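You operate a simulated robot arm through the tools that you are given. There is no shell and no other tool.

You are at the controls of a simulated robot arm. One attempt, no reset.

Task
Put the input board carton in the boards drawer and latch it.
Fine: the cartons wait on the side rack; turn the latch to OPEN first, back to CLOSED last. Where these are worked on the way, their far stop is far enough and under half their travel is too little: boards drawer.

It is judged by the outcome, as a careful person would: the job done as asked, and still so three seconds after it is handed in. It fails if anything else is knocked over, pushed out of place, dropped, spilled or broken.

Robot
A 6-joint arm with a two-finger gripper, fixed in place. Base frame: the origin is at the foot of the arm, x ahead of it, y to its left, z up. Units: m, degrees, N and s.
Its first joint turns from -166.0 to 166.0 degrees. Payload 2.45 kg.
The tool frame sits at the grasp point between the pads (the TCP): z along the fingers, y along the line on which they close. The tips reach 0.02 m beyond it. The gripper opens to 0.14 m. The gripper's body begins 0.168 m behind the TCP.
Orientation is that of the tool frame in the base frame, as a unit quaternion [x, y, z, w]. With the fingers straight down and closing along the base's y, the tool's x points along the base's -x, its y along +y and its z along -z.

Tools
- The arm moves only by the tool send_rows. Its argument "series" is text: rows parted by semicolons, each of 7 numbers parted by spaces: the turn, a rotation vector about the tool's x, y, z in units of 4 degrees (1.0 is 4 degrees), then the shift along the tool's x, y, z in units of 40 mm (1.0 is 40 mm), then the closure in counts, from 0 (fully open) to 255 (shut). In form: rx ry rz dx dy dz fingers; .... A call has 1 to 20 rows; each row shifts and turns the commanded pose from where the row before left it, along the tool's axes as they then stand. A call with a number of a shift or a turn outside -1 to 1 is refused whole. A row lasts 0.2 s, in which the tool goes at most 0.05 m and 8.6 degrees; a call with a longer step from one row to the next is refused whole, and so is a gripper value outside its range. A pose out of reach is approached as far as the arm can. The call stops where the force on the tool passes 40 N (or 10 N more than at its start, if that is more) or the arm is blocked; 0.2 s more then pass. The fingers move at their own pace (about 0.045 m/s each) and stop on an object; they squeeze with about 37 N. The grip force told is the motor's: it shows also when the fingers shut on nothing. Time passes only in rows, and 0.2 s behind the last, so rows that do not move let the fingers close. It gives the time, the measured TCP pose, the force on the tool (base axes), the opening and the grip force at its end, in the units of the frame above (readings bear some noise), with the torque about the TCP (base axes, N m) and any sound that the robot's microphone picked up.
- Cameras (640 x 400 px; columns grow to the right, rows downward): "scene" is fixed at [0.0488, 0.5003, 1.4188]; the picture's right is [0.98, 0.22, 0.00], its down [0.15, -0.67, -0.73] and it looks along [-0.16, 0.71, -0.69] (base axes); focal length 214 px, centre (320, 200). "wrist" rides on the gripper at [0.078, 0.011, -0.209] in the tool frame; the picture's right is [-0.14, 0.99, 0.00], its down [-0.92, -0.13, -0.37] and it looks along [-0.36, -0.05, 0.93] (tool axes); focal length 280 px, centre (320, 200). There is no depth. A picture from a camera that has moved, and an enlarged one, comes with that camera's place and axes in the base frame and with its lens.
- grab_frame(camera): a new picture of that camera. No time passes.
- zoom(camera, box): a new picture of the part [left, top, right, bottom] of that camera's present view, enlarged. No time passes.
- sign_off(): hands the job in; it is judged then, once.

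Places have to be worked out from the pictures, the camera data and where the tool is seen. Open the gripper and draw the arm clear of the work before you hand the job in, unless the task says otherwise.

The tools are called after "Request:" as a command line: name --argument value ..., lists and objects as JSON in quotes. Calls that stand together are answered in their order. send_rows: Moves the arm, as the interface text tells. Its arguments: {"type":"object","properties":{"series":{"type":"string"}},"required":["series"]} The other tools are called the same way: grab_frame (camera) takes a picture; zoom (camera, box) takes an enlarged picture of a part of a camera's view; sign_off () hands the job in.

At the start:

```text
clock: 0.0
ee_pos: [0.7399, 0.2952, 0.9689]
tcp_rot: [0.0, 1.0, 0.0, -0.001]
force: [-0.8, 0.0, 0.1]
wrist_torque: [0.0, 0.02, -0.05]
opening: 0.1401
finger_force: 0.1
```

scene: 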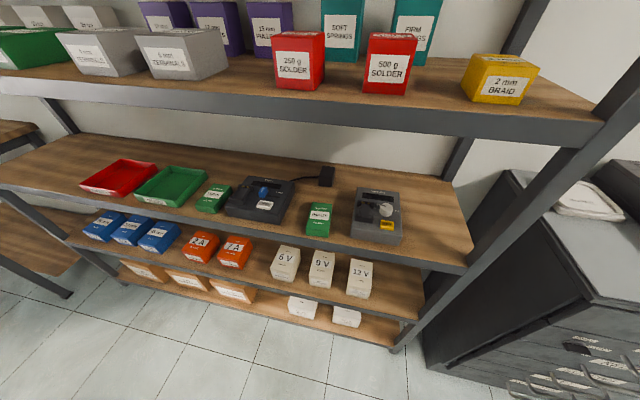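
wrist: 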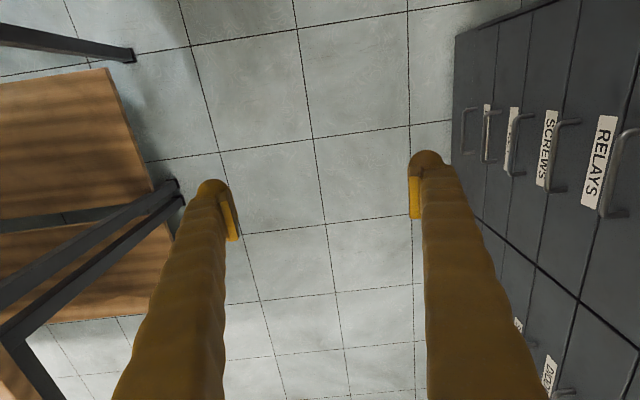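

The scene shows a side rack to the left (+y) and a drawer cabinet at the right. I'll zoom in on the rack and the cabinet to read labels.

Request:
zoom --camera "scene" --box '[70, 140, 270, 265]'

Request:
zoom --camera "scene" --box '[220, 150, 420, 275]'

Request:
zoom --camera "scene" --box '[420, 150, 640, 400]'

Request:
zoom --camera "wrist" --box '[400, 0, 640, 400]'

Request:
zoom --camera "scene" --box '[0, 180, 400, 400]'

```text
3.20 times, centred on (170, 202) of scene
camera zoom: at [0.0488, 0.5003, 1.4188], right [0.98, 0.22, 0.0], down [0.15, -0.67, -0.73], along [-0.16, 0.71, -0.69], focal length 686 px, centre (800, 192)
```

zoom: 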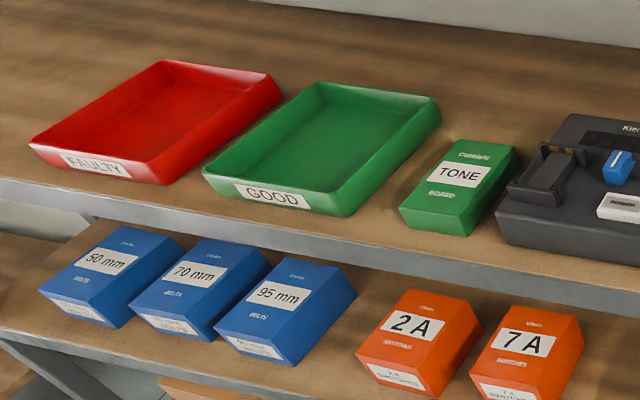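

```text
3.20 times, centred on (320, 212) of scene
camera zoom: at [0.0488, 0.5003, 1.4188], right [0.98, 0.22, 0.0], down [0.15, -0.67, -0.73], along [-0.16, 0.71, -0.69], focal length 686 px, centre (320, 160)
```

zoom: 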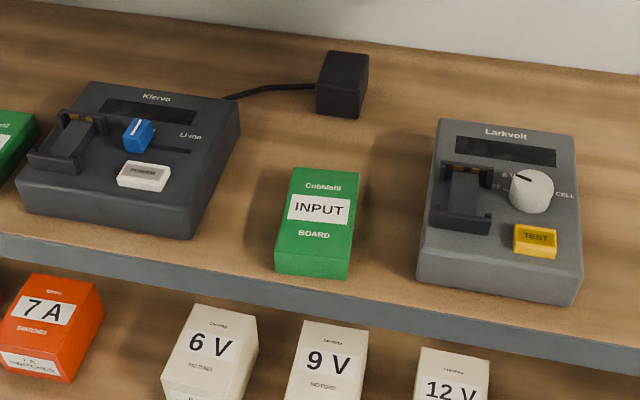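

```text
1.60 times, centred on (530, 275) of scene
camera zoom: at [0.0488, 0.5003, 1.4188], right [0.98, 0.22, 0.0], down [0.15, -0.67, -0.73], along [-0.16, 0.71, -0.69], focal length 343 px, centre (-16, 80)
```

zoom: 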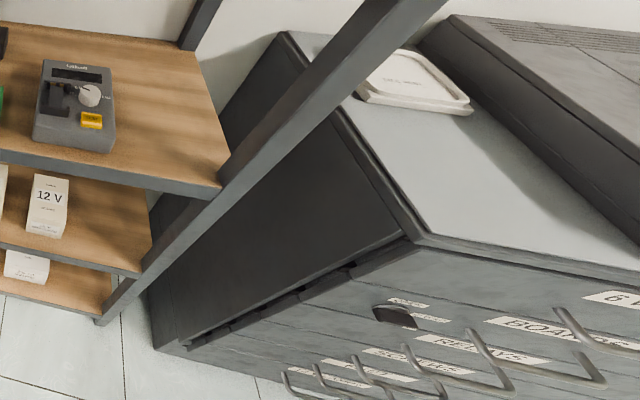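

```text
1.00 times, centred on (520, 200) of wrist (not enlarged: the box is as wide or as high as the picture)
camera zoom: at [0.6611, 0.3058, 1.1785], right [0.14, 0.99, 0.0], down [0.92, -0.13, 0.37], along [0.36, -0.05, -0.93], focal length 280 px, centre (120, 200)
```

zoom: 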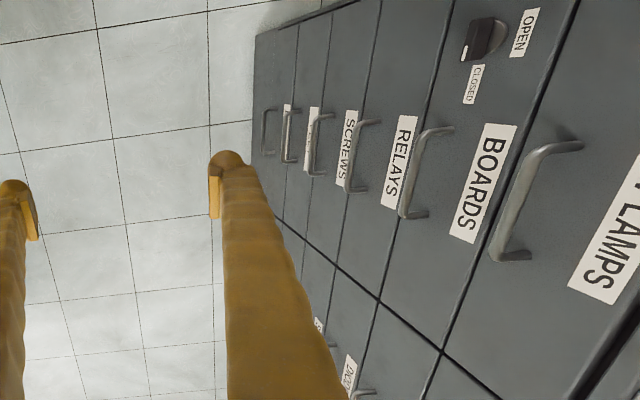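

```text
1.60 times, centred on (200, 290) of scene
camera zoom: at [0.0488, 0.5003, 1.4188], right [0.98, 0.22, 0.0], down [0.15, -0.67, -0.73], along [-0.16, 0.71, -0.69], focal length 343 px, centre (512, 56)
```

zoom: 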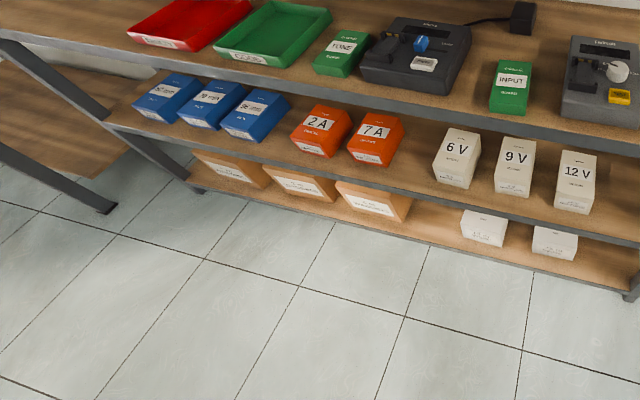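

The INPUT carton is the green box to the right of the blue-knob charger, in front. The boards drawer faces −y at about y≈0.8, its latch near (0.67, 0.78, 0.77). I'll rotate the tool to point at the cabinet (+y) to get a better view.

Request:
send_rows --series "-1 0 0 0 0 0 0; -1 0 0 0 0 0 0; -1 0 0 0 0 0 0; -1 0 0 0 0 0 0; -1 0 0 0 0 0 0; -1 0 0 0 0 0 0; -1 0 0 0 0 0 0; -1 0 0 0 0 0 0; -1 0 0 0 0 0 0; -1 0 0 0 0 0 0; -1 0 0 0 0 0 0; -1 0 0 0 0 0 0; -1 0 0 0 0 0 0; -1 0 0 0 0 0 0; -1 0 0 0 0 0 0; -1 0 0 0 0 0 0; -1 0 0 0 0 0 0; -1 0 0 0 0 0 0; -1 0 0 0 0 0 0; -1 0 0 0 0 0 0"

Request:
grab_frame --camera "wrist"

Request:
grab_frame --camera "scene"

```text
clock: 4.2
ee_pos: [0.7403, 0.2949, 0.9698]
tcp_rot: [0.0, 0.766, 0.643, 0.0]
force: [0.0, 0.3, 0.1]
wrist_torque: [0.0, -0.03, -0.02]
opening: 0.14
finger_force: 0.1
```

```text
taken
camera wrist: at [0.6611, 0.0908, 1.0166], right [0.14, 0.17, 0.98], down [0.92, -0.39, -0.06], along [0.37, 0.91, -0.21], focal length 280 px, centre (320, 200)
```

wrist: 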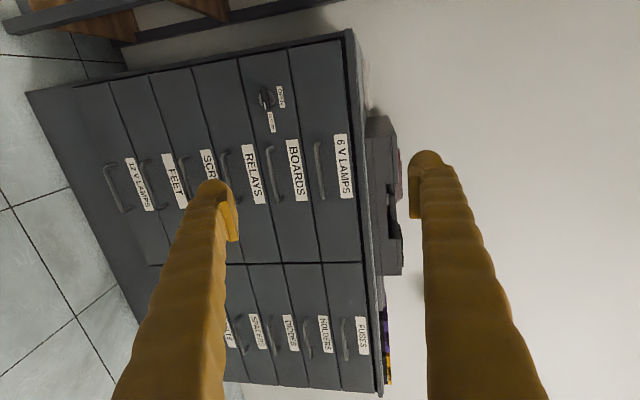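

```text
taken
```

scene: 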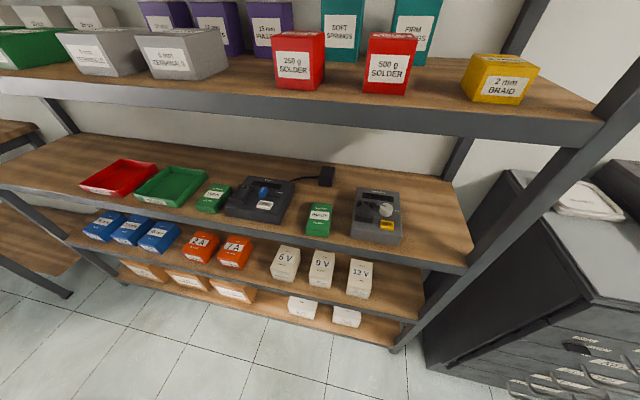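

I have a clear cabinet view now. I'll finish the last 10° of tilt so the tool points along +y, and zoom on the drawer.

Request:
send_rows --series "-1 0 0 0 0 0 0; -1 0 0 0 0 0 0; -0.5 0 0 0 0 0 0; 0 0 0 0 0 0 0"

Request:
grab_frame --camera "wrist"

Request:
zoom --camera "wrist" --box '[200, 40, 360, 140]'

Request:
zoom --camera "wrist" --box '[200, 30, 520, 230]'

```text
clock: 5.2
ee_pos: [0.7403, 0.2951, 0.9692]
tcp_rot: [0.0, 0.707, 0.708, -0.001]
force: [-0.6, 0.8, -0.7]
wrist_torque: [-0.04, 0.02, -0.03]
opening: 0.14
finger_force: 0.0
```

```text
taken
camera wrist: at [0.6612, 0.0859, 0.9803], right [0.14, 0.0, 0.99], down [0.92, -0.37, -0.13], along [0.36, 0.93, -0.05], focal length 280 px, centre (320, 200)
```

wrist: 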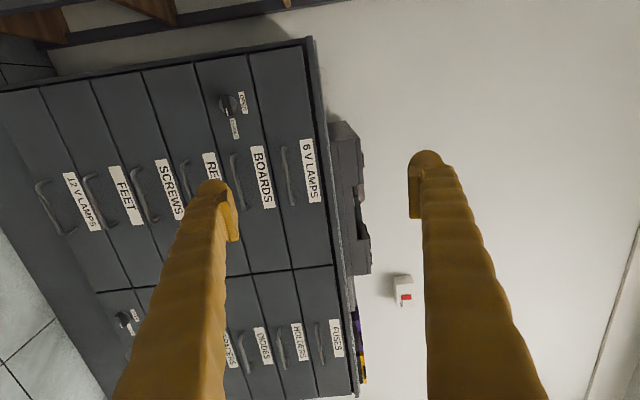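

```text
4.00 times, centred on (280, 90) of wrist
camera zoom: at [0.6612, 0.0859, 0.9803], right [0.14, 0.0, 0.99], down [0.92, -0.37, -0.13], along [0.36, 0.93, -0.05], focal length 1122 px, centre (480, 640)
```

zoom: 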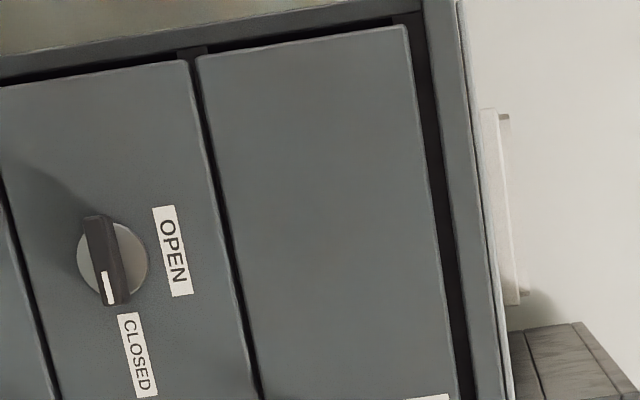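

```text
2.00 times, centred on (360, 130) of wrist
camera zoom: at [0.6612, 0.0859, 0.9803], right [0.14, 0.0, 0.99], down [0.92, -0.37, -0.13], along [0.36, 0.93, -0.05], focal length 561 px, centre (240, 340)
```

zoom: 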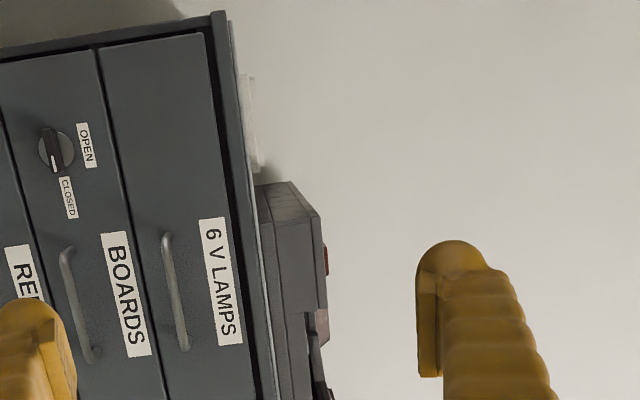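

The knob's white mark points at CLOSED (+x); OPEN is up (+z), so it turns −90° about the tool axis. I'll move in front of the knob, estimated at (0.664, ~0.78, 0.757), stopping short to look.

Request:
send_rows --series "0 0 0 0.32 -0.885 0.5 0; 0 0 0 0.32 -0.885 0.5 0; 0 0 0 0.32 -0.885 0.5 0; 0 0 0 0.32 -0.885 0.5 0; 0 0 0 0.32 -0.885 0.5 0; 0 0 0 0.32 -0.885 0.5 0; 0 0 0 0 0 1 0; 0 0 0 0 0 1 0; 0 0 0 0 0 1 0; 0 0 0 0 0 0 0"

Request:
grab_frame --camera "wrist"

Request:
grab_frame --camera "scene"

```text
clock: 7.4
ee_pos: [0.662, 0.5345, 0.7591]
tcp_rot: [-0.001, 0.707, 0.708, 0.001]
force: [0.7, 0.3, -0.6]
wrist_torque: [-0.02, 0.01, -0.01]
opening: 0.14
finger_force: 0.1
```

```text
taken
camera wrist: at [0.584, 0.3257, 0.7683], right [0.14, 0.0, 0.99], down [0.92, -0.37, -0.13], along [0.37, 0.93, -0.05], focal length 280 px, centre (320, 200)
```

wrist: 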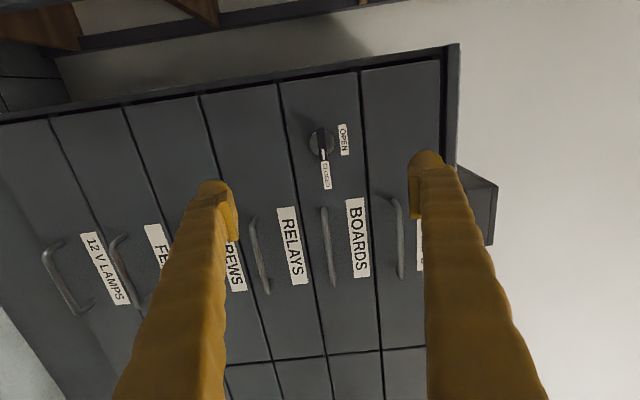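

```text
taken
```

scene: 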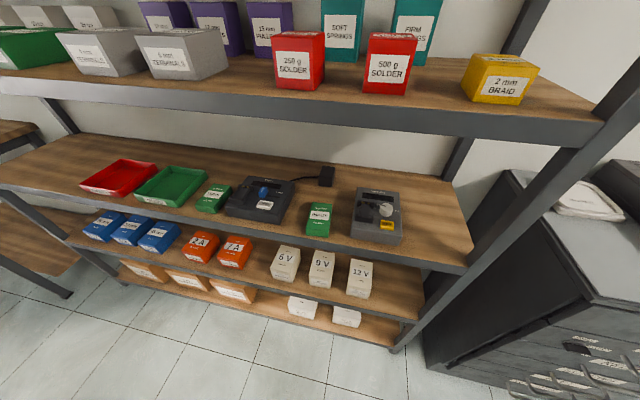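

The knob is in view; zooming to triangulate its position with the earlier view.

Request:
zoom --camera "wrist" --box '[280, 90, 440, 190]'

Request:
zoom --camera "wrist" --box '[280, 180, 440, 280]'

```text
4.00 times, centred on (360, 140) of wrist
camera zoom: at [0.584, 0.3257, 0.7683], right [0.14, 0.0, 0.99], down [0.92, -0.37, -0.13], along [0.37, 0.93, -0.05], focal length 1122 px, centre (160, 440)
```

zoom: 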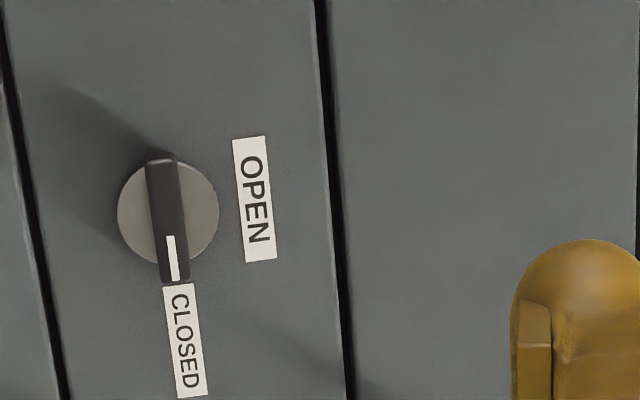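

```text
4.00 times, centred on (360, 230) of wrist
camera zoom: at [0.584, 0.3257, 0.7683], right [0.14, 0.0, 0.99], down [0.92, -0.37, -0.13], along [0.37, 0.93, -0.05], focal length 1122 px, centre (160, 80)
```

zoom: 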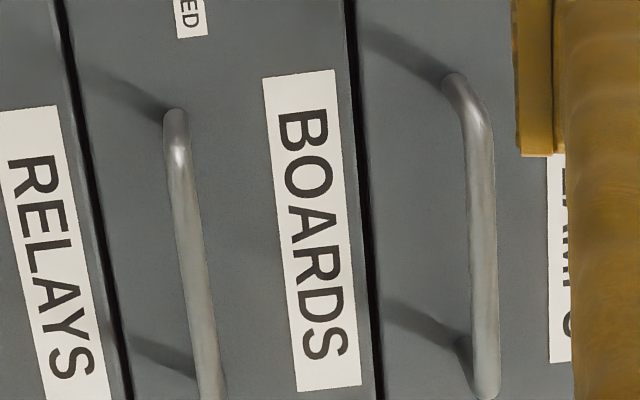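

Triangulation puts the knob at (0.665, plate y≈0.786, z 0.761), with the bar's front at y≈0.766. I'll advance the TCP to y≈0.760 with the fingers open around the bar.

Request:
send_rows --series "0 0 0 -0.075 0.04 0.94 0; 0 0 0 0 0 0.94 0; 0 0 0 0 0 0.94 0; 0 0 0 0 0 0.94 0; 0 0 0 0 0 0.94 0; 0 0 0 0 0 0.5 0; 0 0 0 0 0 0.44 0; 0 0 0 0 0 0 0"

Request:
grab_frame --camera "wrist"

Request:
grab_frame --camera "scene"

```text
clock: 9.2
ee_pos: [0.6662, 0.7604, 0.7582]
tcp_rot: [0.0, 0.707, 0.707, 0.0]
force: [0.1, 0.5, 0.9]
wrist_torque: [-0.01, 0.02, -0.04]
opening: 0.1399
finger_force: 0.0
```

```text
taken
camera wrist: at [0.5872, 0.552, 0.7699], right [0.14, 0.0, 0.99], down [0.92, -0.37, -0.13], along [0.37, 0.93, -0.05], focal length 280 px, centre (320, 200)
```

wrist: 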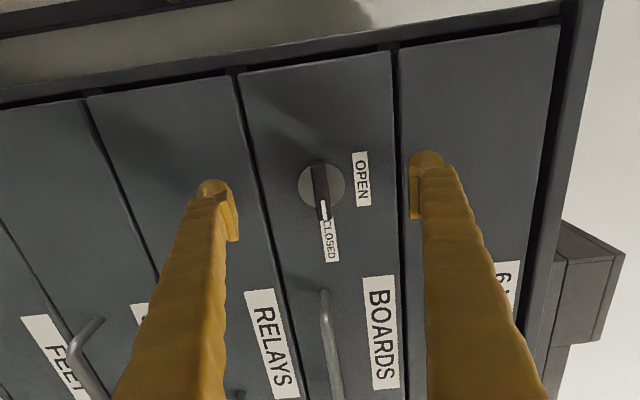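

```text
taken
```

scene: 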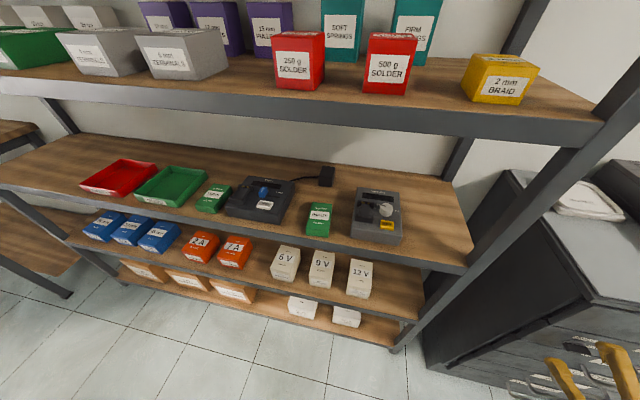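

TCP is aligned with the knob (plate still ~8 mm beyond the tips). I'll nudge up 3 mm and close on the bar.

Request:
send_rows --series "0 0 0 0 0.06 0 255; 0 0 0 0 0 0 255; 0 0 0 0 0 0 255; 0 0 0 0 0 0 255; 0 0 0 0 0 0 255; 0 0 0 0 0 0 255; 0 0 0 0 0 0 255; 0 0 0 0 0 0 255; 0 0 0 0 0 0 255"

Request:
grab_frame --camera "wrist"

```text
clock: 11.2
ee_pos: [0.6669, 0.7614, 0.761]
tcp_rot: [-0.001, 0.707, 0.707, 0.0]
force: [1.0, 0.7, -11.3]
wrist_torque: [-0.11, 0.0, -0.03]
opening: 0.0119
finger_force: 38.5
```

```text
taken
camera wrist: at [0.5869, 0.5518, 0.7714], right [0.14, 0.0, 0.99], down [0.92, -0.37, -0.13], along [0.37, 0.93, -0.05], focal length 280 px, centre (320, 200)
```

wrist: 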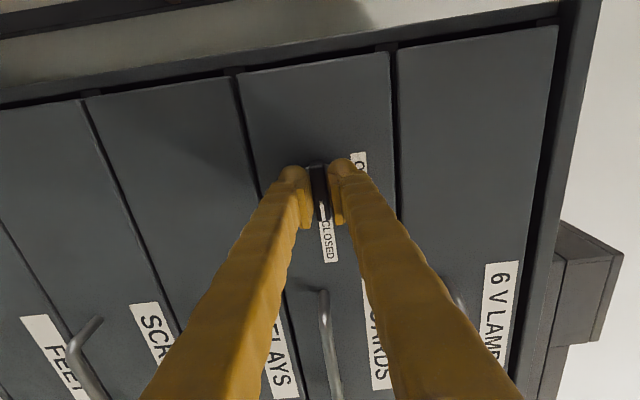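

The bar is gripped (11.9 mm). There's −11 N vertical, so I ease down ~2 mm and turn −40° first, checking the readings.

Request:
send_rows --series "0 0 0 0 -0.05 0 255; 0 0 -1 0 0 0 255; 0 0 -1 0 0 0 255; 0 0 -1 0 0 0 255; 0 0 -1 0 0 0 255; 0 0 -1 0 0 0 255; 0 0 -1 0 0 0 255; 0 0 -1 0 0 0 255; 0 0 -1 0 0 0 255; 0 0 -1 0 0 0 255; 0 0 -1 0 0 0 255"

Request:
grab_frame --camera "wrist"

```text
clock: 13.6
ee_pos: [0.6659, 0.7607, 0.7585]
tcp_rot: [-0.244, 0.664, 0.664, 0.242]
force: [-11.0, 0.3, 12.3]
wrist_torque: [0.13, -0.04, 0.11]
opening: 0.0121
finger_force: 38.4
```

```text
taken
camera wrist: at [0.5987, 0.5516, 0.7172], right [-0.53, 0.0, 0.85], down [0.79, -0.37, 0.49], along [0.31, 0.93, 0.2], focal length 280 px, centre (320, 200)
```

wrist: 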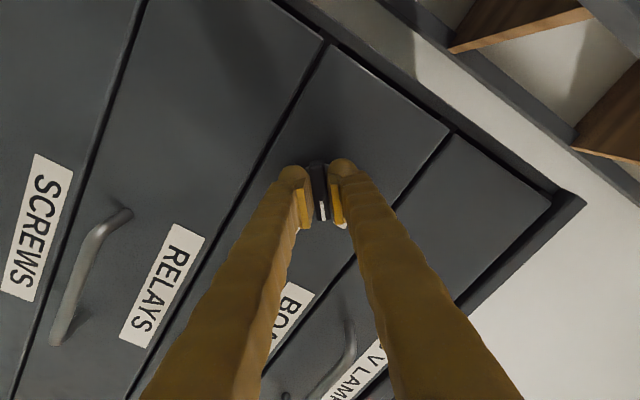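

The knob turns with the tool (40°). I'll correct ~1.5 mm along the tool's y to relieve the side force, and turn the remaining 50°.

Request:
send_rows --series "0 0 0 0 0.03 0 255; 0 0 -1 0 0 0 255; 0 0 -1 0 0 0 255; 0 0 -1 0 0 0 255; 0 0 -1 0 0 0 255; 0 0 -1 0 0 0 255; 0 0 -1 0 0 0 255; 0 0 -1 0 0 0 255; 0 0 -1 0 0 0 255; 0 0 -1 0 0 0 255; 0 0 -1 0 0 0 255; 0 0 -1 0 0 0 255; 0 0 -1 0 0 0 255; 0 0 -0.6 0 0 0 255; 0 0 0 0 0 0 255"

Request:
grab_frame --camera "wrist"

```text
clock: 15.4
ee_pos: [0.6676, 0.7597, 0.7589]
tcp_rot: [-0.387, 0.593, 0.591, 0.387]
force: [1.7, 0.1, -3.7]
wrist_torque: [-0.15, 0.02, 0.0]
opening: 0.0119
finger_force: 39.1
stopped in row 8: the force on the tool passed its limit at 42 N (the readings are from after the stop); the commanded pose is now the measured one
```

```text
taken
camera wrist: at [0.6242, 0.551, 0.692], right [-0.85, 0.0, 0.52], down [0.48, -0.37, 0.79], along [0.2, 0.93, 0.31], focal length 280 px, centre (320, 200)
```

wrist: 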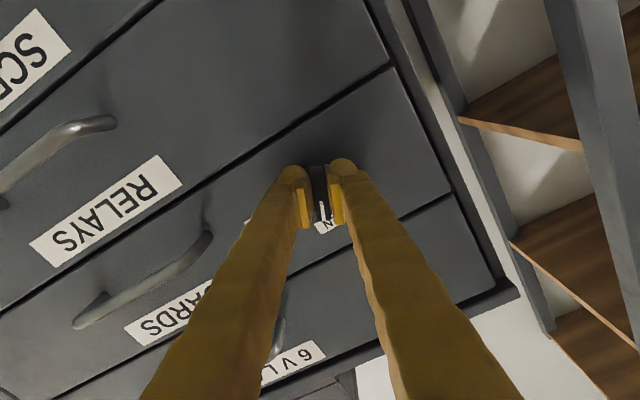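

The stop came at ~66°, apparently from off-axis side load rather than the knob's end stop (torque is low). The commanded pose has reset, so I'll continue in smaller pieces.

Request:
send_rows --series "0 0 0 0 0 0 255; 0 0 -1 0 0 0 255; 0 0 -1 0 0 0 255; 0 0 -1 0 0 0 255"

```text
clock: 16.4
ee_pos: [0.6676, 0.7592, 0.7583]
tcp_rot: [-0.447, 0.549, 0.546, 0.448]
force: [14.2, 1.4, -11.9]
wrist_torque: [-0.17, 0.04, -0.11]
opening: 0.0122
finger_force: 39.0
```

Now at ~78°. Easing along tool −y to relieve the side force and finishing the turn.

Request:
send_rows --series "0 0 0 0.01 -0.03 0 255; 0 0 -1 0 0 0 255; 0 0 -1 0 0 0 255; 0 0 -1 0 0 0 255; 0 0 0 0 0 0 255"

Request:
grab_frame --camera "wrist"

```text
clock: 17.6
ee_pos: [0.6687, 0.7599, 0.7582]
tcp_rot: [-0.502, 0.499, 0.497, 0.502]
force: [-0.5, -0.5, 2.4]
wrist_torque: [0.03, 0.22, 0.02]
opening: 0.012
finger_force: 39.2
```

```text
taken
camera wrist: at [0.6561, 0.551, 0.6806], right [-0.99, 0.0, 0.13], down [0.12, -0.37, 0.92], along [0.05, 0.93, 0.36], focal length 280 px, centre (320, 200)
```

wrist: 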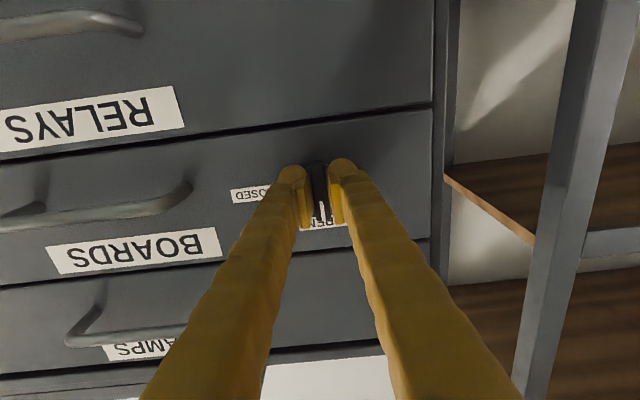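

The knob reads ~90° with no residual force: pointer at OPEN. I'll release partially (60 mm), back off, and start unrolling the wrist.

Request:
send_rows --series "0 0 0 0 0 0 146; 0 0 0 0 0 0 146; 0 0 0 0 0 0 146; 0 0 0 0 0 0 146; 0 0 0 0 0 -0.5 146; 0 0 0 0 0 -1 146; 0 0 0 0 0 -1 146; 0 0 0 0 0 -1 146; 0 0 1 0 0 0 146; 0 0 1 0 0 0 146; 0 0 1 0 0 0 146; 0 0 1 0 0 0 146; 0 0 1 0 0 0 146; 0 0 1 0 0 0 146; 0 0 1 0 0 0 146; 0 0 1 0 0 0 146; 0 0 1 0 0 0 146; 0 0 1 0 0 0 146; 0 0 1 0 0 0 146; 0 0 1 0 0 0 146"

Request:
send_rows --series "0 0 1 0 0 0 146; 0 0 1 0 0 0 146; 0 0 1 0 0 0 146; 0 0 1 0 0 0 146; 0 0 1 0 0 0 146; 0 0 1 0 0 0 146; 0 0 1 0 0 0 146; 0 0 1 0 0 0 146; 0 0 1 0 0 0 146; 0 0 1 0 0 0 146; 0 0 0.5 0 0 0 146; 0 0 0 0 0 0 146"

Request:
grab_frame --camera "wrist"

Request:
zoom --camera "wrist" --box '[270, 110, 430, 210]'

```text
clock: 21.8
ee_pos: [0.6757, 0.6235, 0.765]
tcp_rot: [-0.254, 0.66, 0.659, 0.256]
force: [-0.4, -0.4, 0.2]
wrist_torque: [-0.01, 0.04, -0.02]
opening: 0.0597
finger_force: 0.1
out of reach, approached as far as the arm can: row 8
```

```text
clock: 24.4
ee_pos: [0.6752, 0.6231, 0.764]
tcp_rot: [-0.002, 0.708, 0.706, 0.003]
force: [0.7, 0.6, -0.6]
wrist_torque: [0.01, 0.04, 0.02]
opening: 0.0599
finger_force: 0.0
```

```text
taken
camera wrist: at [0.5966, 0.4147, 0.7747], right [0.13, 0.0, 0.99], down [0.92, -0.37, -0.12], along [0.37, 0.93, -0.05], focal length 280 px, centre (320, 200)
```

wrist: 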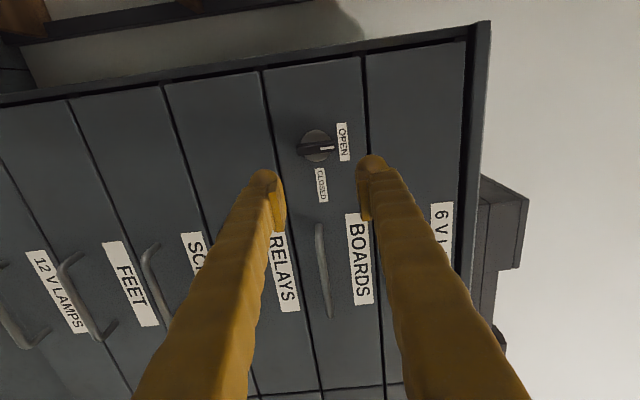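

```text
4.00 times, centred on (350, 160) of wrist
camera zoom: at [0.5966, 0.4147, 0.7747], right [0.13, 0.0, 0.99], down [0.92, -0.37, -0.12], along [0.37, 0.93, -0.05], focal length 1122 px, centre (200, 360)
```

zoom: 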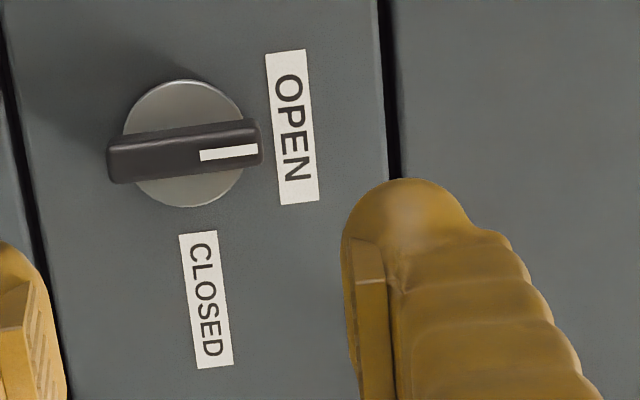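

The latch points to OPEN. Now I locate the BOARDS handle precisely.

Request:
zoom --camera "wrist" --box '[280, 210, 440, 310]'

Request:
zoom --camera "wrist" --box '[260, 300, 420, 400]'

```text
4.00 times, centred on (360, 260) of wrist
camera zoom: at [0.5966, 0.4147, 0.7747], right [0.13, 0.0, 0.99], down [0.92, -0.37, -0.12], along [0.37, 0.93, -0.05], focal length 1122 px, centre (160, -40)
```

zoom: 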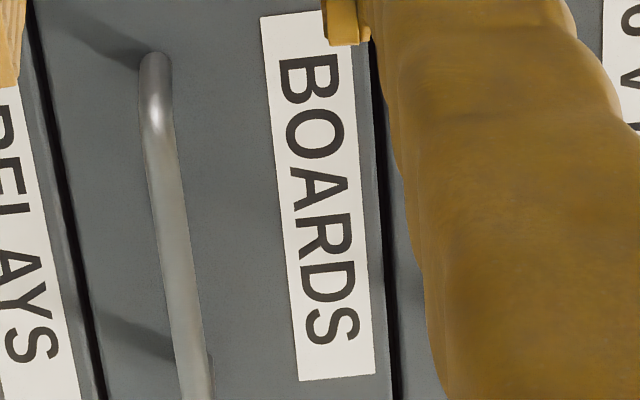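

```text
4.00 times, centred on (340, 350) of wrist
camera zoom: at [0.5966, 0.4147, 0.7747], right [0.13, 0.0, 0.99], down [0.92, -0.37, -0.12], along [0.37, 0.93, -0.05], focal length 1122 px, centre (240, -400)
```

zoom: 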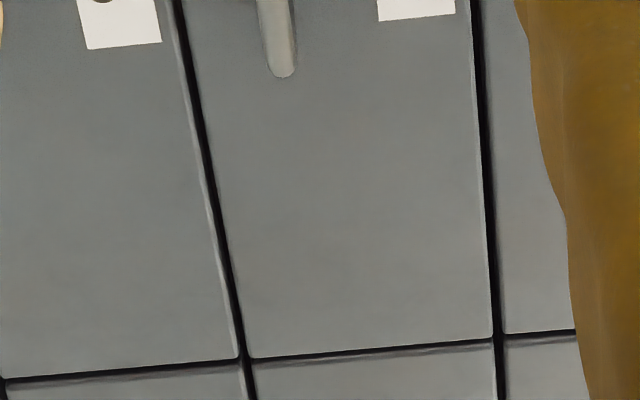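

The handle bar is estimated at y≈0.757, z≈0.747, spanning x 0.79–0.93. I'll move in front of it at x≈0.85 and check.

Request:
send_rows --series "0 0 0 -0.87 -0.088 0 146; 0 0 0 -0.87 -0.088 0 146; 0 0 0 -0.87 -0.088 0 146; 0 0 0 -0.87 -0.088 0 146; 0 0 0 -0.87 -0.088 0 146; 0 0 0 0 0 0.5 146; 0 0 0 0 0 0 146"

Request:
grab_frame --camera "wrist"

```text
clock: 26.0
ee_pos: [0.8509, 0.6438, 0.748]
tcp_rot: [-0.001, 0.708, 0.707, 0.003]
force: [-0.3, 0.4, 0.3]
wrist_torque: [0.03, 0.01, -0.01]
opening: 0.0599
finger_force: 0.1
```

```text
taken
camera wrist: at [0.7716, 0.4348, 0.7586], right [0.13, 0.0, 0.99], down [0.92, -0.37, -0.12], along [0.37, 0.93, -0.05], focal length 280 px, centre (320, 200)
```

wrist: 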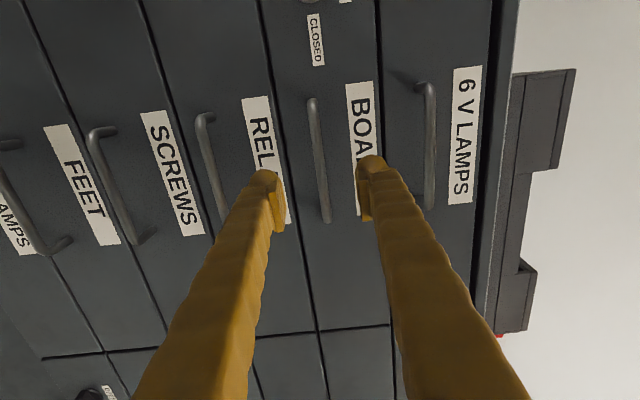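

Aligned: bar centre ≈(0.855, 0.757, 0.7465). Advancing 11 cm and closing on the bar.

Request:
send_rows --series "0 0 0 0 -0.04 0.9 146; 0 0 0 0 0 0.9 146; 0 0 0 0 0 0.6 146; 0 0 0 0 0 0.37 146; 0 0 0 0 0 0 255; 0 0 0 0 0 0 255; 0 0 0 0 0 0 255; 0 0 0 0 0 0 255; 0 0 0 0 0 0 255; 0 0 0 0 0 0 255"

Request:
grab_frame --camera "wrist"

```text
clock: 28.2
ee_pos: [0.8501, 0.7552, 0.7473]
tcp_rot: [-0.002, 0.707, 0.707, 0.004]
force: [-3.2, 0.3, 11.2]
wrist_torque: [-0.03, 0.59, 0.01]
opening: 0.0063
finger_force: 34.6
```

```text
taken
camera wrist: at [0.7706, 0.5458, 0.758], right [0.13, 0.0, 0.99], down [0.92, -0.37, -0.12], along [0.37, 0.93, -0.05], focal length 280 px, centre (320, 200)
```

wrist: 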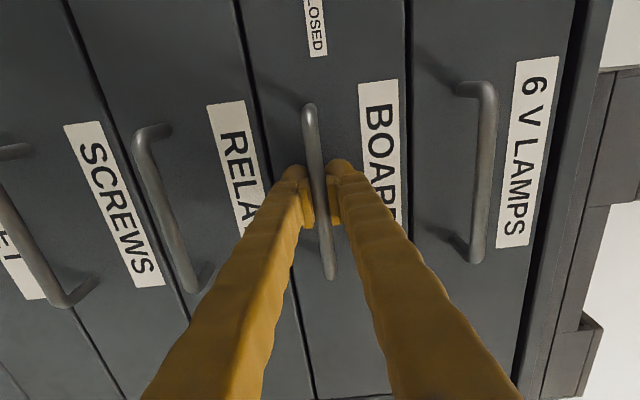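

Gripped on the bar (fingers stopped at 6 mm with full force). Pull gently −y first, watching force.

Request:
send_rows --series "0 0 0 0 0 -0.3 255; 0 0 0 0 0 -0.5 255; 0 0 0 0 0 -0.5 255; 0 0 0 0 0 -0.5 255; 0 0 0 0 0 -0.5 255"

Request:
grab_frame --camera "wrist"

```text
clock: 29.3
ee_pos: [0.8504, 0.6698, 0.7482]
tcp_rot: [-0.003, 0.705, 0.709, 0.003]
force: [-5.3, 0.8, 7.6]
wrist_torque: [-0.03, 0.67, -0.02]
opening: 0.0069
finger_force: 34.5
stopped in row 5: the force on the tool passed its limit at 41 N (the readings are from after the stop); the commanded pose is now the measured one
```

```text
taken
camera wrist: at [0.7709, 0.4608, 0.7576], right [0.13, 0.0, 0.99], down [0.92, -0.37, -0.12], along [0.37, 0.93, -0.05], focal length 280 px, centre (320, 200)
```

wrist: 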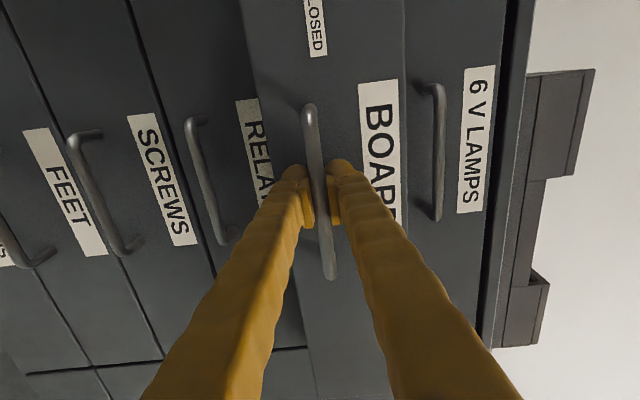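

The drawer is coming with the tool (8.5 cm). The force peak may be drag or speed; I'll continue slower.

Request:
send_rows --series "0 0 0 0 0 0 255; 0 0 0 0 0 -0.15 255; 0 0 0 0 0 -0.25 255; 0 0 0 0 0 -0.25 255; 0 0 0 0 0 -0.25 255; 0 0 0 0 0 -0.25 255; 0 0 0 0 0 -0.25 255; 0 0 0 0 0 -0.25 255; 0 0 0 0 0 -0.25 255; 0 0 0 0 0 -0.25 255; 0 0 0 0 0 -0.25 255; 0 0 0 0 0 -0.25 255"

```text
clock: 31.9
ee_pos: [0.8509, 0.5637, 0.7474]
tcp_rot: [-0.003, 0.706, 0.708, 0.003]
force: [3.7, -0.6, 20.7]
wrist_torque: [-0.08, 0.72, -0.04]
opening: 0.0066
finger_force: 34.8
```

Now 19 cm open. Vertical force of 20 N suggests I'm slightly low; I'll ease up 1 mm while continuing.

Request:
send_rows --series "0 0 0 0 0.03 -0.15 255; 0 0 0 0 0 -0.25 255; 0 0 0 0 0 -0.25 255; 0 0 0 0 0 -0.25 255; 0 0 0 0 0 -0.25 255; 0 0 0 0 0 -0.25 255; 0 0 0 0 0 -0.25 255; 0 0 0 0 0 -0.25 255; 0 0 0 0 0 -0.25 255; 0 0 0 0 0 -0.25 255; 0 0 0 0 0 -0.25 255; 0 0 0 0 0 -0.25 255"

Request:
grab_frame --camera "wrist"

Request:
grab_frame --camera "scene"

```text
clock: 34.5
ee_pos: [0.8506, 0.448, 0.7479]
tcp_rot: [-0.002, 0.708, 0.706, 0.003]
force: [8.9, -1.2, -13.5]
wrist_torque: [0.06, 0.67, -0.11]
opening: 0.0068
finger_force: 34.6
```

```text
taken
camera wrist: at [0.7706, 0.2388, 0.7579], right [0.13, 0.0, 0.99], down [0.92, -0.37, -0.12], along [0.37, 0.93, -0.05], focal length 280 px, centre (320, 200)
```

wrist: 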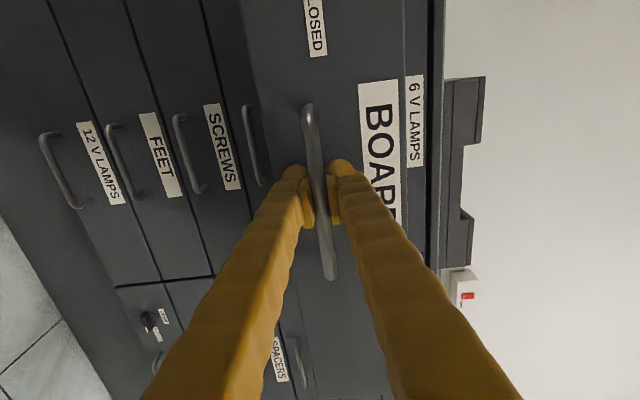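

```text
taken
```

scene: 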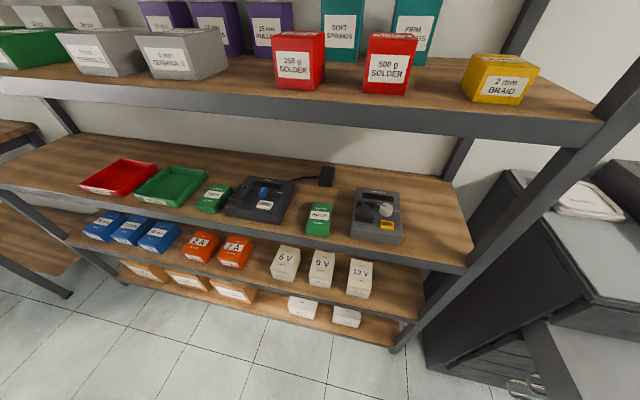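

31 cm open, drawer still sliding. Continuing toward the stop with slow steps.

Request:
send_rows --series "0 0 0 0 -0.015 -0.15 255; 0 0 0 0 0 -0.25 255; 0 0 0 0 0 -0.25 255; 0 0 0 0 0 -0.25 255; 0 0 0 0 0 -0.25 255; 0 0 0 0 0 -0.25 255; 0 0 0 0 0 -0.25 255; 0 0 0 0 0 -0.25 255; 0 0 0 0 0 -0.25 255; 0 0 0 0 0 -0.25 255"

Request:
zoom --camera "scene" --box '[440, 250, 640, 400]'

```text
clock: 35.4
ee_pos: [0.8503, 0.4263, 0.7474]
tcp_rot: [-0.003, 0.707, 0.707, 0.003]
force: [4.7, 7.0, -2.7]
wrist_torque: [0.01, 0.68, 0.03]
opening: 0.0068
finger_force: 35.0
stopped in row 4: the force on the tool passed its limit at 45 N (the readings are from after the stop); the commanded pose is now the measured one
```

```text
2.67 times, centred on (540, 325) of scene
camera zoom: at [0.0488, 0.5003, 1.4188], right [0.98, 0.22, 0.0], down [0.15, -0.67, -0.73], along [-0.16, 0.71, -0.69], focal length 572 px, centre (-267, -133)
```

zoom: 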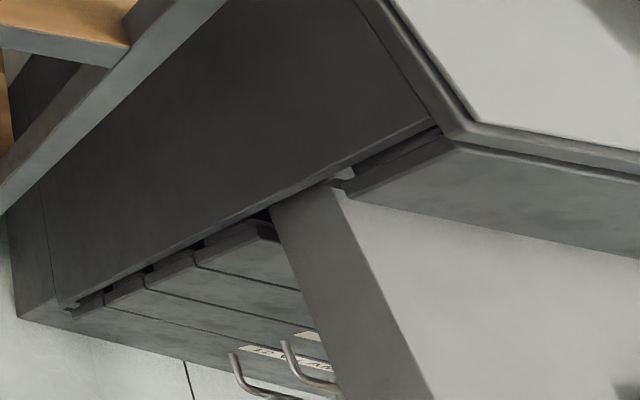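

It stopped at y≈0.426 (33 cm open) with force along +y; I'll test once more gently to confirm it's the stop.

Request:
send_rows --series "0 0 0 0 0 0 255; 0 0 0 0 0 -0.1 255; 0 0 0 0 0 -0.1 255; 0 0 0 0 0 -0.1 255; 0 0 0 0 0 -0.1 255"

```text
clock: 35.9
ee_pos: [0.8501, 0.4252, 0.7482]
tcp_rot: [-0.003, 0.707, 0.707, 0.003]
force: [3.9, 8.5, -2.8]
wrist_torque: [-0.01, 0.73, 0.02]
opening: 0.0069
finger_force: 34.9
stopped in row 2: the force on the tool passed its limit at 43 N (the readings are from after the stop); the commanded pose is now the measured one
```

That's the far stop. Release the handle and back away, then raise to look into the drawer from above.

Request:
send_rows --series "0 0 0 0 0 0 146; 0 0 0 0 0 0 146; 0 0 0 0 0 0 146; 0 0 0 0 0 0 146; 0 0 0 0 0 -0.5 146; 0 0 0 0 0 -1 146; 0 0 0 0 0 -1 146; 0 0 0 0 0.5 -0.5 146; 0 0 0 0 1 0 146; 0 0 0 0 1 0 146; 0 0 0 0 1 0 146; 0 0 0 0 1 0 146; 0 0 0 0 1 0 146; 0 0 0 0 1 0 146; 0 0 0 0 0 0 146"

Request:
grab_frame --camera "wrist"

Request:
grab_frame --camera "scene"

```text
clock: 39.1
ee_pos: [0.8484, 0.3031, 1.008]
tcp_rot: [-0.005, 0.707, 0.707, 0.003]
force: [-0.1, 0.5, 0.8]
wrist_torque: [0.03, 0.0, 0.02]
opening: 0.0596
finger_force: 0.1
```

```text
taken
camera wrist: at [0.7693, 0.0954, 1.018], right [0.13, 0.0, 0.99], down [0.92, -0.37, -0.12], along [0.36, 0.93, -0.05], focal length 280 px, centre (320, 200)
```

wrist: 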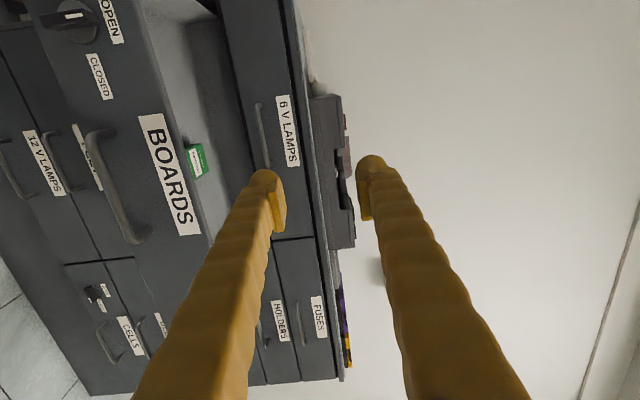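

```text
taken
```

scene: 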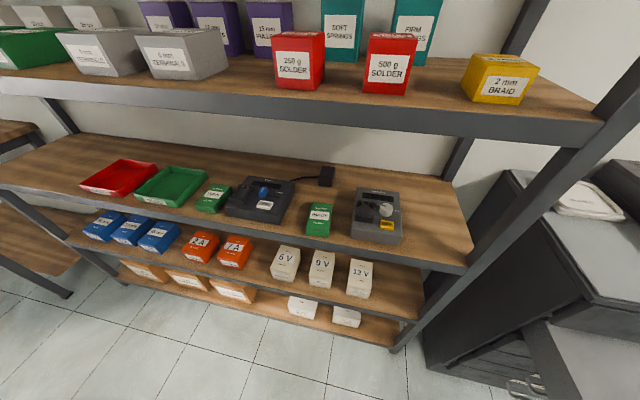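

The open drawer already holds one green carton. I'll tilt the tool down to see the drawer interior.

Request:
send_rows --series "1 0 0 0 0 0 146; 1 0 0 0 0 0 146; 1 0 0 0 0 0 146; 1 0 0 0 0 0 146; 1 0 0 0 0 0 146; 1 0 0 0 0 0 146; 1 0 0 0 0 0 146; 1 0 0 0 0 0 146; 1 0 0 0 0 0 146; 1 0 0 0 0 0 146; 1 0 0 0 0 0 146; 1 0 0 0 0 0 146; 1 0 0 0 0 0 146; 1 0 0 0 0 0 146; 0 0 0 0 0 0 146"

Request:
grab_frame --camera "wrist"

```text
clock: 42.3
ee_pos: [0.8471, 0.3039, 1.0087]
tcp_rot: [-0.003, 0.957, 0.291, 0.005]
force: [0.7, 0.7, 0.2]
wrist_torque: [0.02, 0.0, -0.02]
opening: 0.0597
finger_force: 0.0
```

```text
taken
camera wrist: at [0.7661, 0.1965, 1.1868], right [0.13, 0.82, 0.55], down [0.92, -0.31, 0.24], along [0.37, 0.48, -0.8], focal length 280 px, centre (320, 200)
```

wrist: 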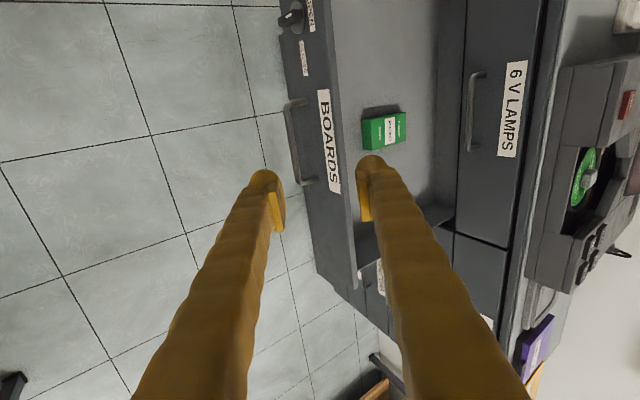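

The drawer spans roughly x 0.62–1.03, y 0.48–0.79, with the existing carton near (0.87, 0.64), leaving free floor to the left around x≈0.72. Now I swing the tool toward the rack, keeping high.

Request:
send_rows --series "0 0 0 0.96 0.36 0.15 146; 0 0 0 0.96 0.36 0.15 146; 0 0 0 0.96 0.36 0.15 146; 0 0 0 0.96 0.36 0.15 146; 0 0 0 0.96 0.36 0.15 146; 0 0 0 0.96 0.36 0.15 146; 0 0 0 0.96 0.36 0.15 146; 0 0 0 0.96 0.36 0.15 146; 0 0 0 0.96 0.36 0.15 146; 0 0 0 0.96 0.36 0.15 146; 0 0 0 0.96 0.36 0.15 146; 0 0 0 0.96 0.36 0.15 146; 0 0 0 0.96 0.36 0.15 146; 0 0 0 0 0 0 146"

Request:
grab_frame --camera "wrist"

Request:
grab_frame --camera "scene"

```text
clock: 45.3
ee_pos: [0.3456, 0.5023, 1.0424]
tcp_rot: [-0.002, 0.956, 0.293, 0.005]
force: [0.3, -0.2, -0.1]
wrist_torque: [-0.01, -0.04, 0.0]
opening: 0.0598
finger_force: 0.0
```

```text
taken
camera wrist: at [0.2663, 0.3942, 1.2204], right [0.13, 0.82, 0.56], down [0.92, -0.31, 0.24], along [0.37, 0.48, -0.8], focal length 280 px, centre (320, 200)
```

wrist: 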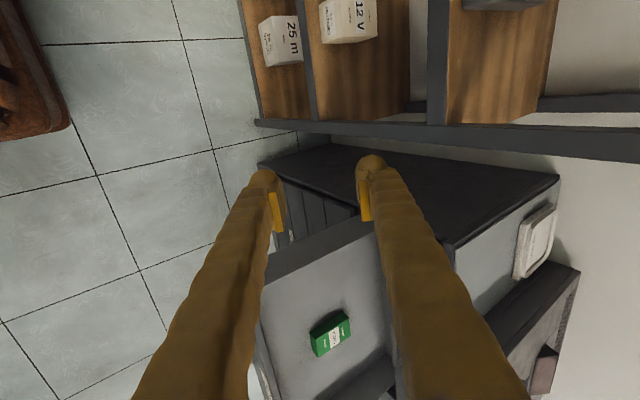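

```text
taken
```

scene: 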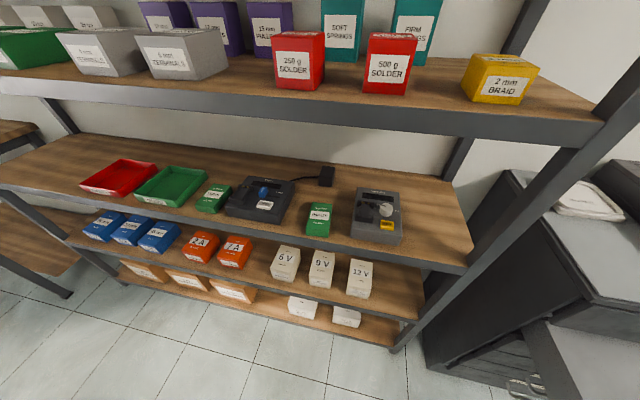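

Now roll the tool −90° about its axis so the fingers will close along x, then move toward x≈0.

Request:
send_rows --series "0 0 -1 0 0 0 146; 0 0 -1 0 0 0 146; 0 0 -1 0 0 0 146; 0 0 -1 0 0 0 146; 0 0 -1 0 0 0 146; 0 0 -1 0 0 0 146; 0 0 -1 0 0 0 146; 0 0 -1 0 0 0 146; 0 0 -1 0 0 0 146; 0 0 -1 0 0 0 146; 0 0 -1 0 0 0 146; 0 0 -1 0 0 0 146; 0 0 -1 0 0 0 146; 0 0 -1 0 0 0 146; 0 0 -1 0 0 0 146; 0 0 -1 0 0 0 146; 0 0 -1 0 0 0 146; 0 0 -1 0 0 0 146; 0 0 -1 0 0 0 146; 0 0 -1 0 0 0 146"

Request:
send_rows --series "0 0 -1 0 0 0 0; 0 0 -1 0 0 0 0; 0 0 -0.5 0 0 0 0; 0 0 0 0 1 0 0; 0 0 0 0 1 0 0; 0 0 0 0 1 0 0; 0 0 0 0 1 0 0; 0 0 0 0 1 0 0; 0 0 0 0 1 0 0; 0 0 0 0 1 0 0; 0 0 0 0 0 0 0"

Request:
grab_frame --camera "wrist"

Request:
grab_frame --camera "scene"

```text
clock: 49.5
ee_pos: [0.3473, 0.5029, 1.0416]
tcp_rot: [-0.616, 0.732, 0.22, 0.192]
force: [-0.2, 0.9, -0.1]
wrist_torque: [0.01, -0.01, -0.02]
opening: 0.0596
finger_force: 0.1
```

```text
clock: 51.9
ee_pos: [0.0674, 0.5013, 1.0412]
tcp_rot: [0.678, -0.675, -0.203, -0.21]
force: [0.4, -0.2, -0.3]
wrist_torque: [0.0, 0.01, 0.02]
opening: 0.1401
finger_force: 0.0
```

```text
taken
camera wrist: at [0.0539, 0.3197, 1.1705], right [-0.99, 0.11, 0.07], down [0.12, 0.56, 0.82], along [0.06, 0.82, -0.57], focal length 280 px, centre (320, 200)
```

wrist: 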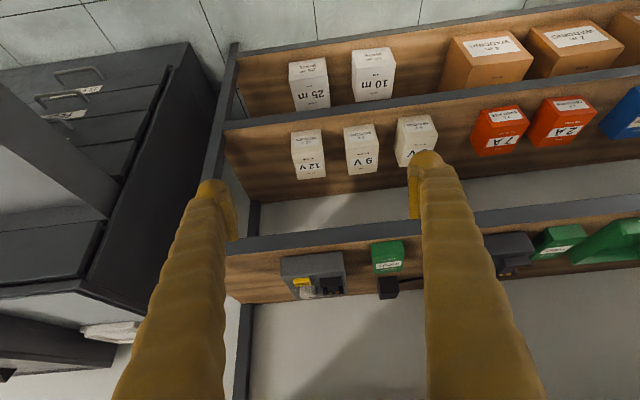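

```text
taken
```

scene: 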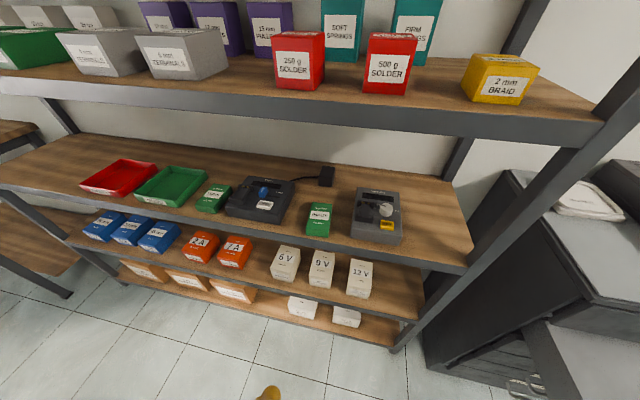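

Triangulating both cameras puts the INPUT carton's top centre near (−0.048, 0.935, 0.92), about 64 mm wide along x, on a shelf whose front edge is at y≈0.885; upper shelf underside ≈1.24. Zooming for orientation and height.

Request:
zoom --camera "wrist" --box '[270, 200, 430, 300]'

Request:
zoom --camera "scene" --box '[280, 180, 360, 250]'

```text
4.00 times, centred on (350, 250) of wrist
camera zoom: at [0.0539, 0.3197, 1.1705], right [-0.99, 0.11, 0.07], down [0.12, 0.56, 0.82], along [0.06, 0.82, -0.57], focal length 1122 px, centre (200, 0)
```

zoom: 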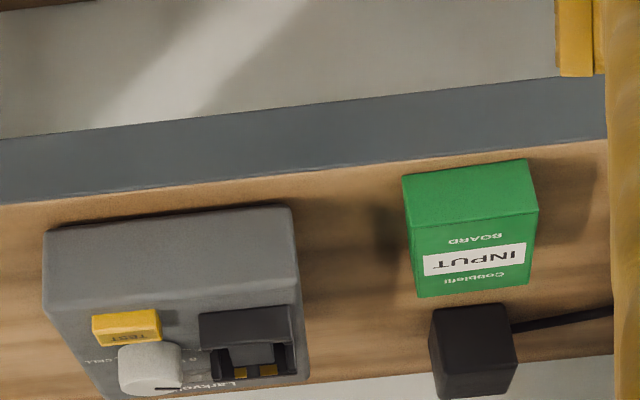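

```text
5.71 times, centred on (320, 215) of scene
camera zoom: at [0.0488, 0.5003, 1.4188], right [0.98, 0.22, 0.0], down [0.15, -0.67, -0.73], along [-0.16, 0.71, -0.69], focal length 1226 px, centre (320, 114)
```

zoom: 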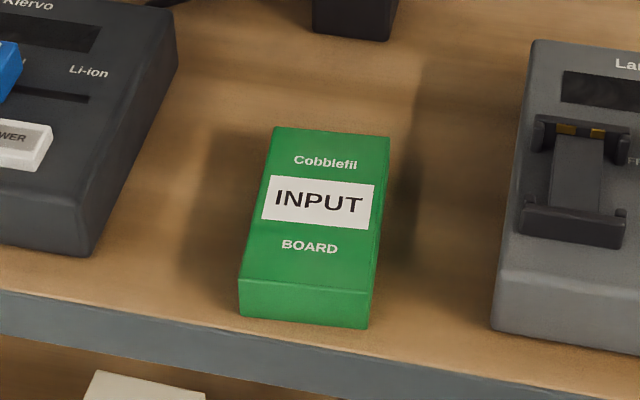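

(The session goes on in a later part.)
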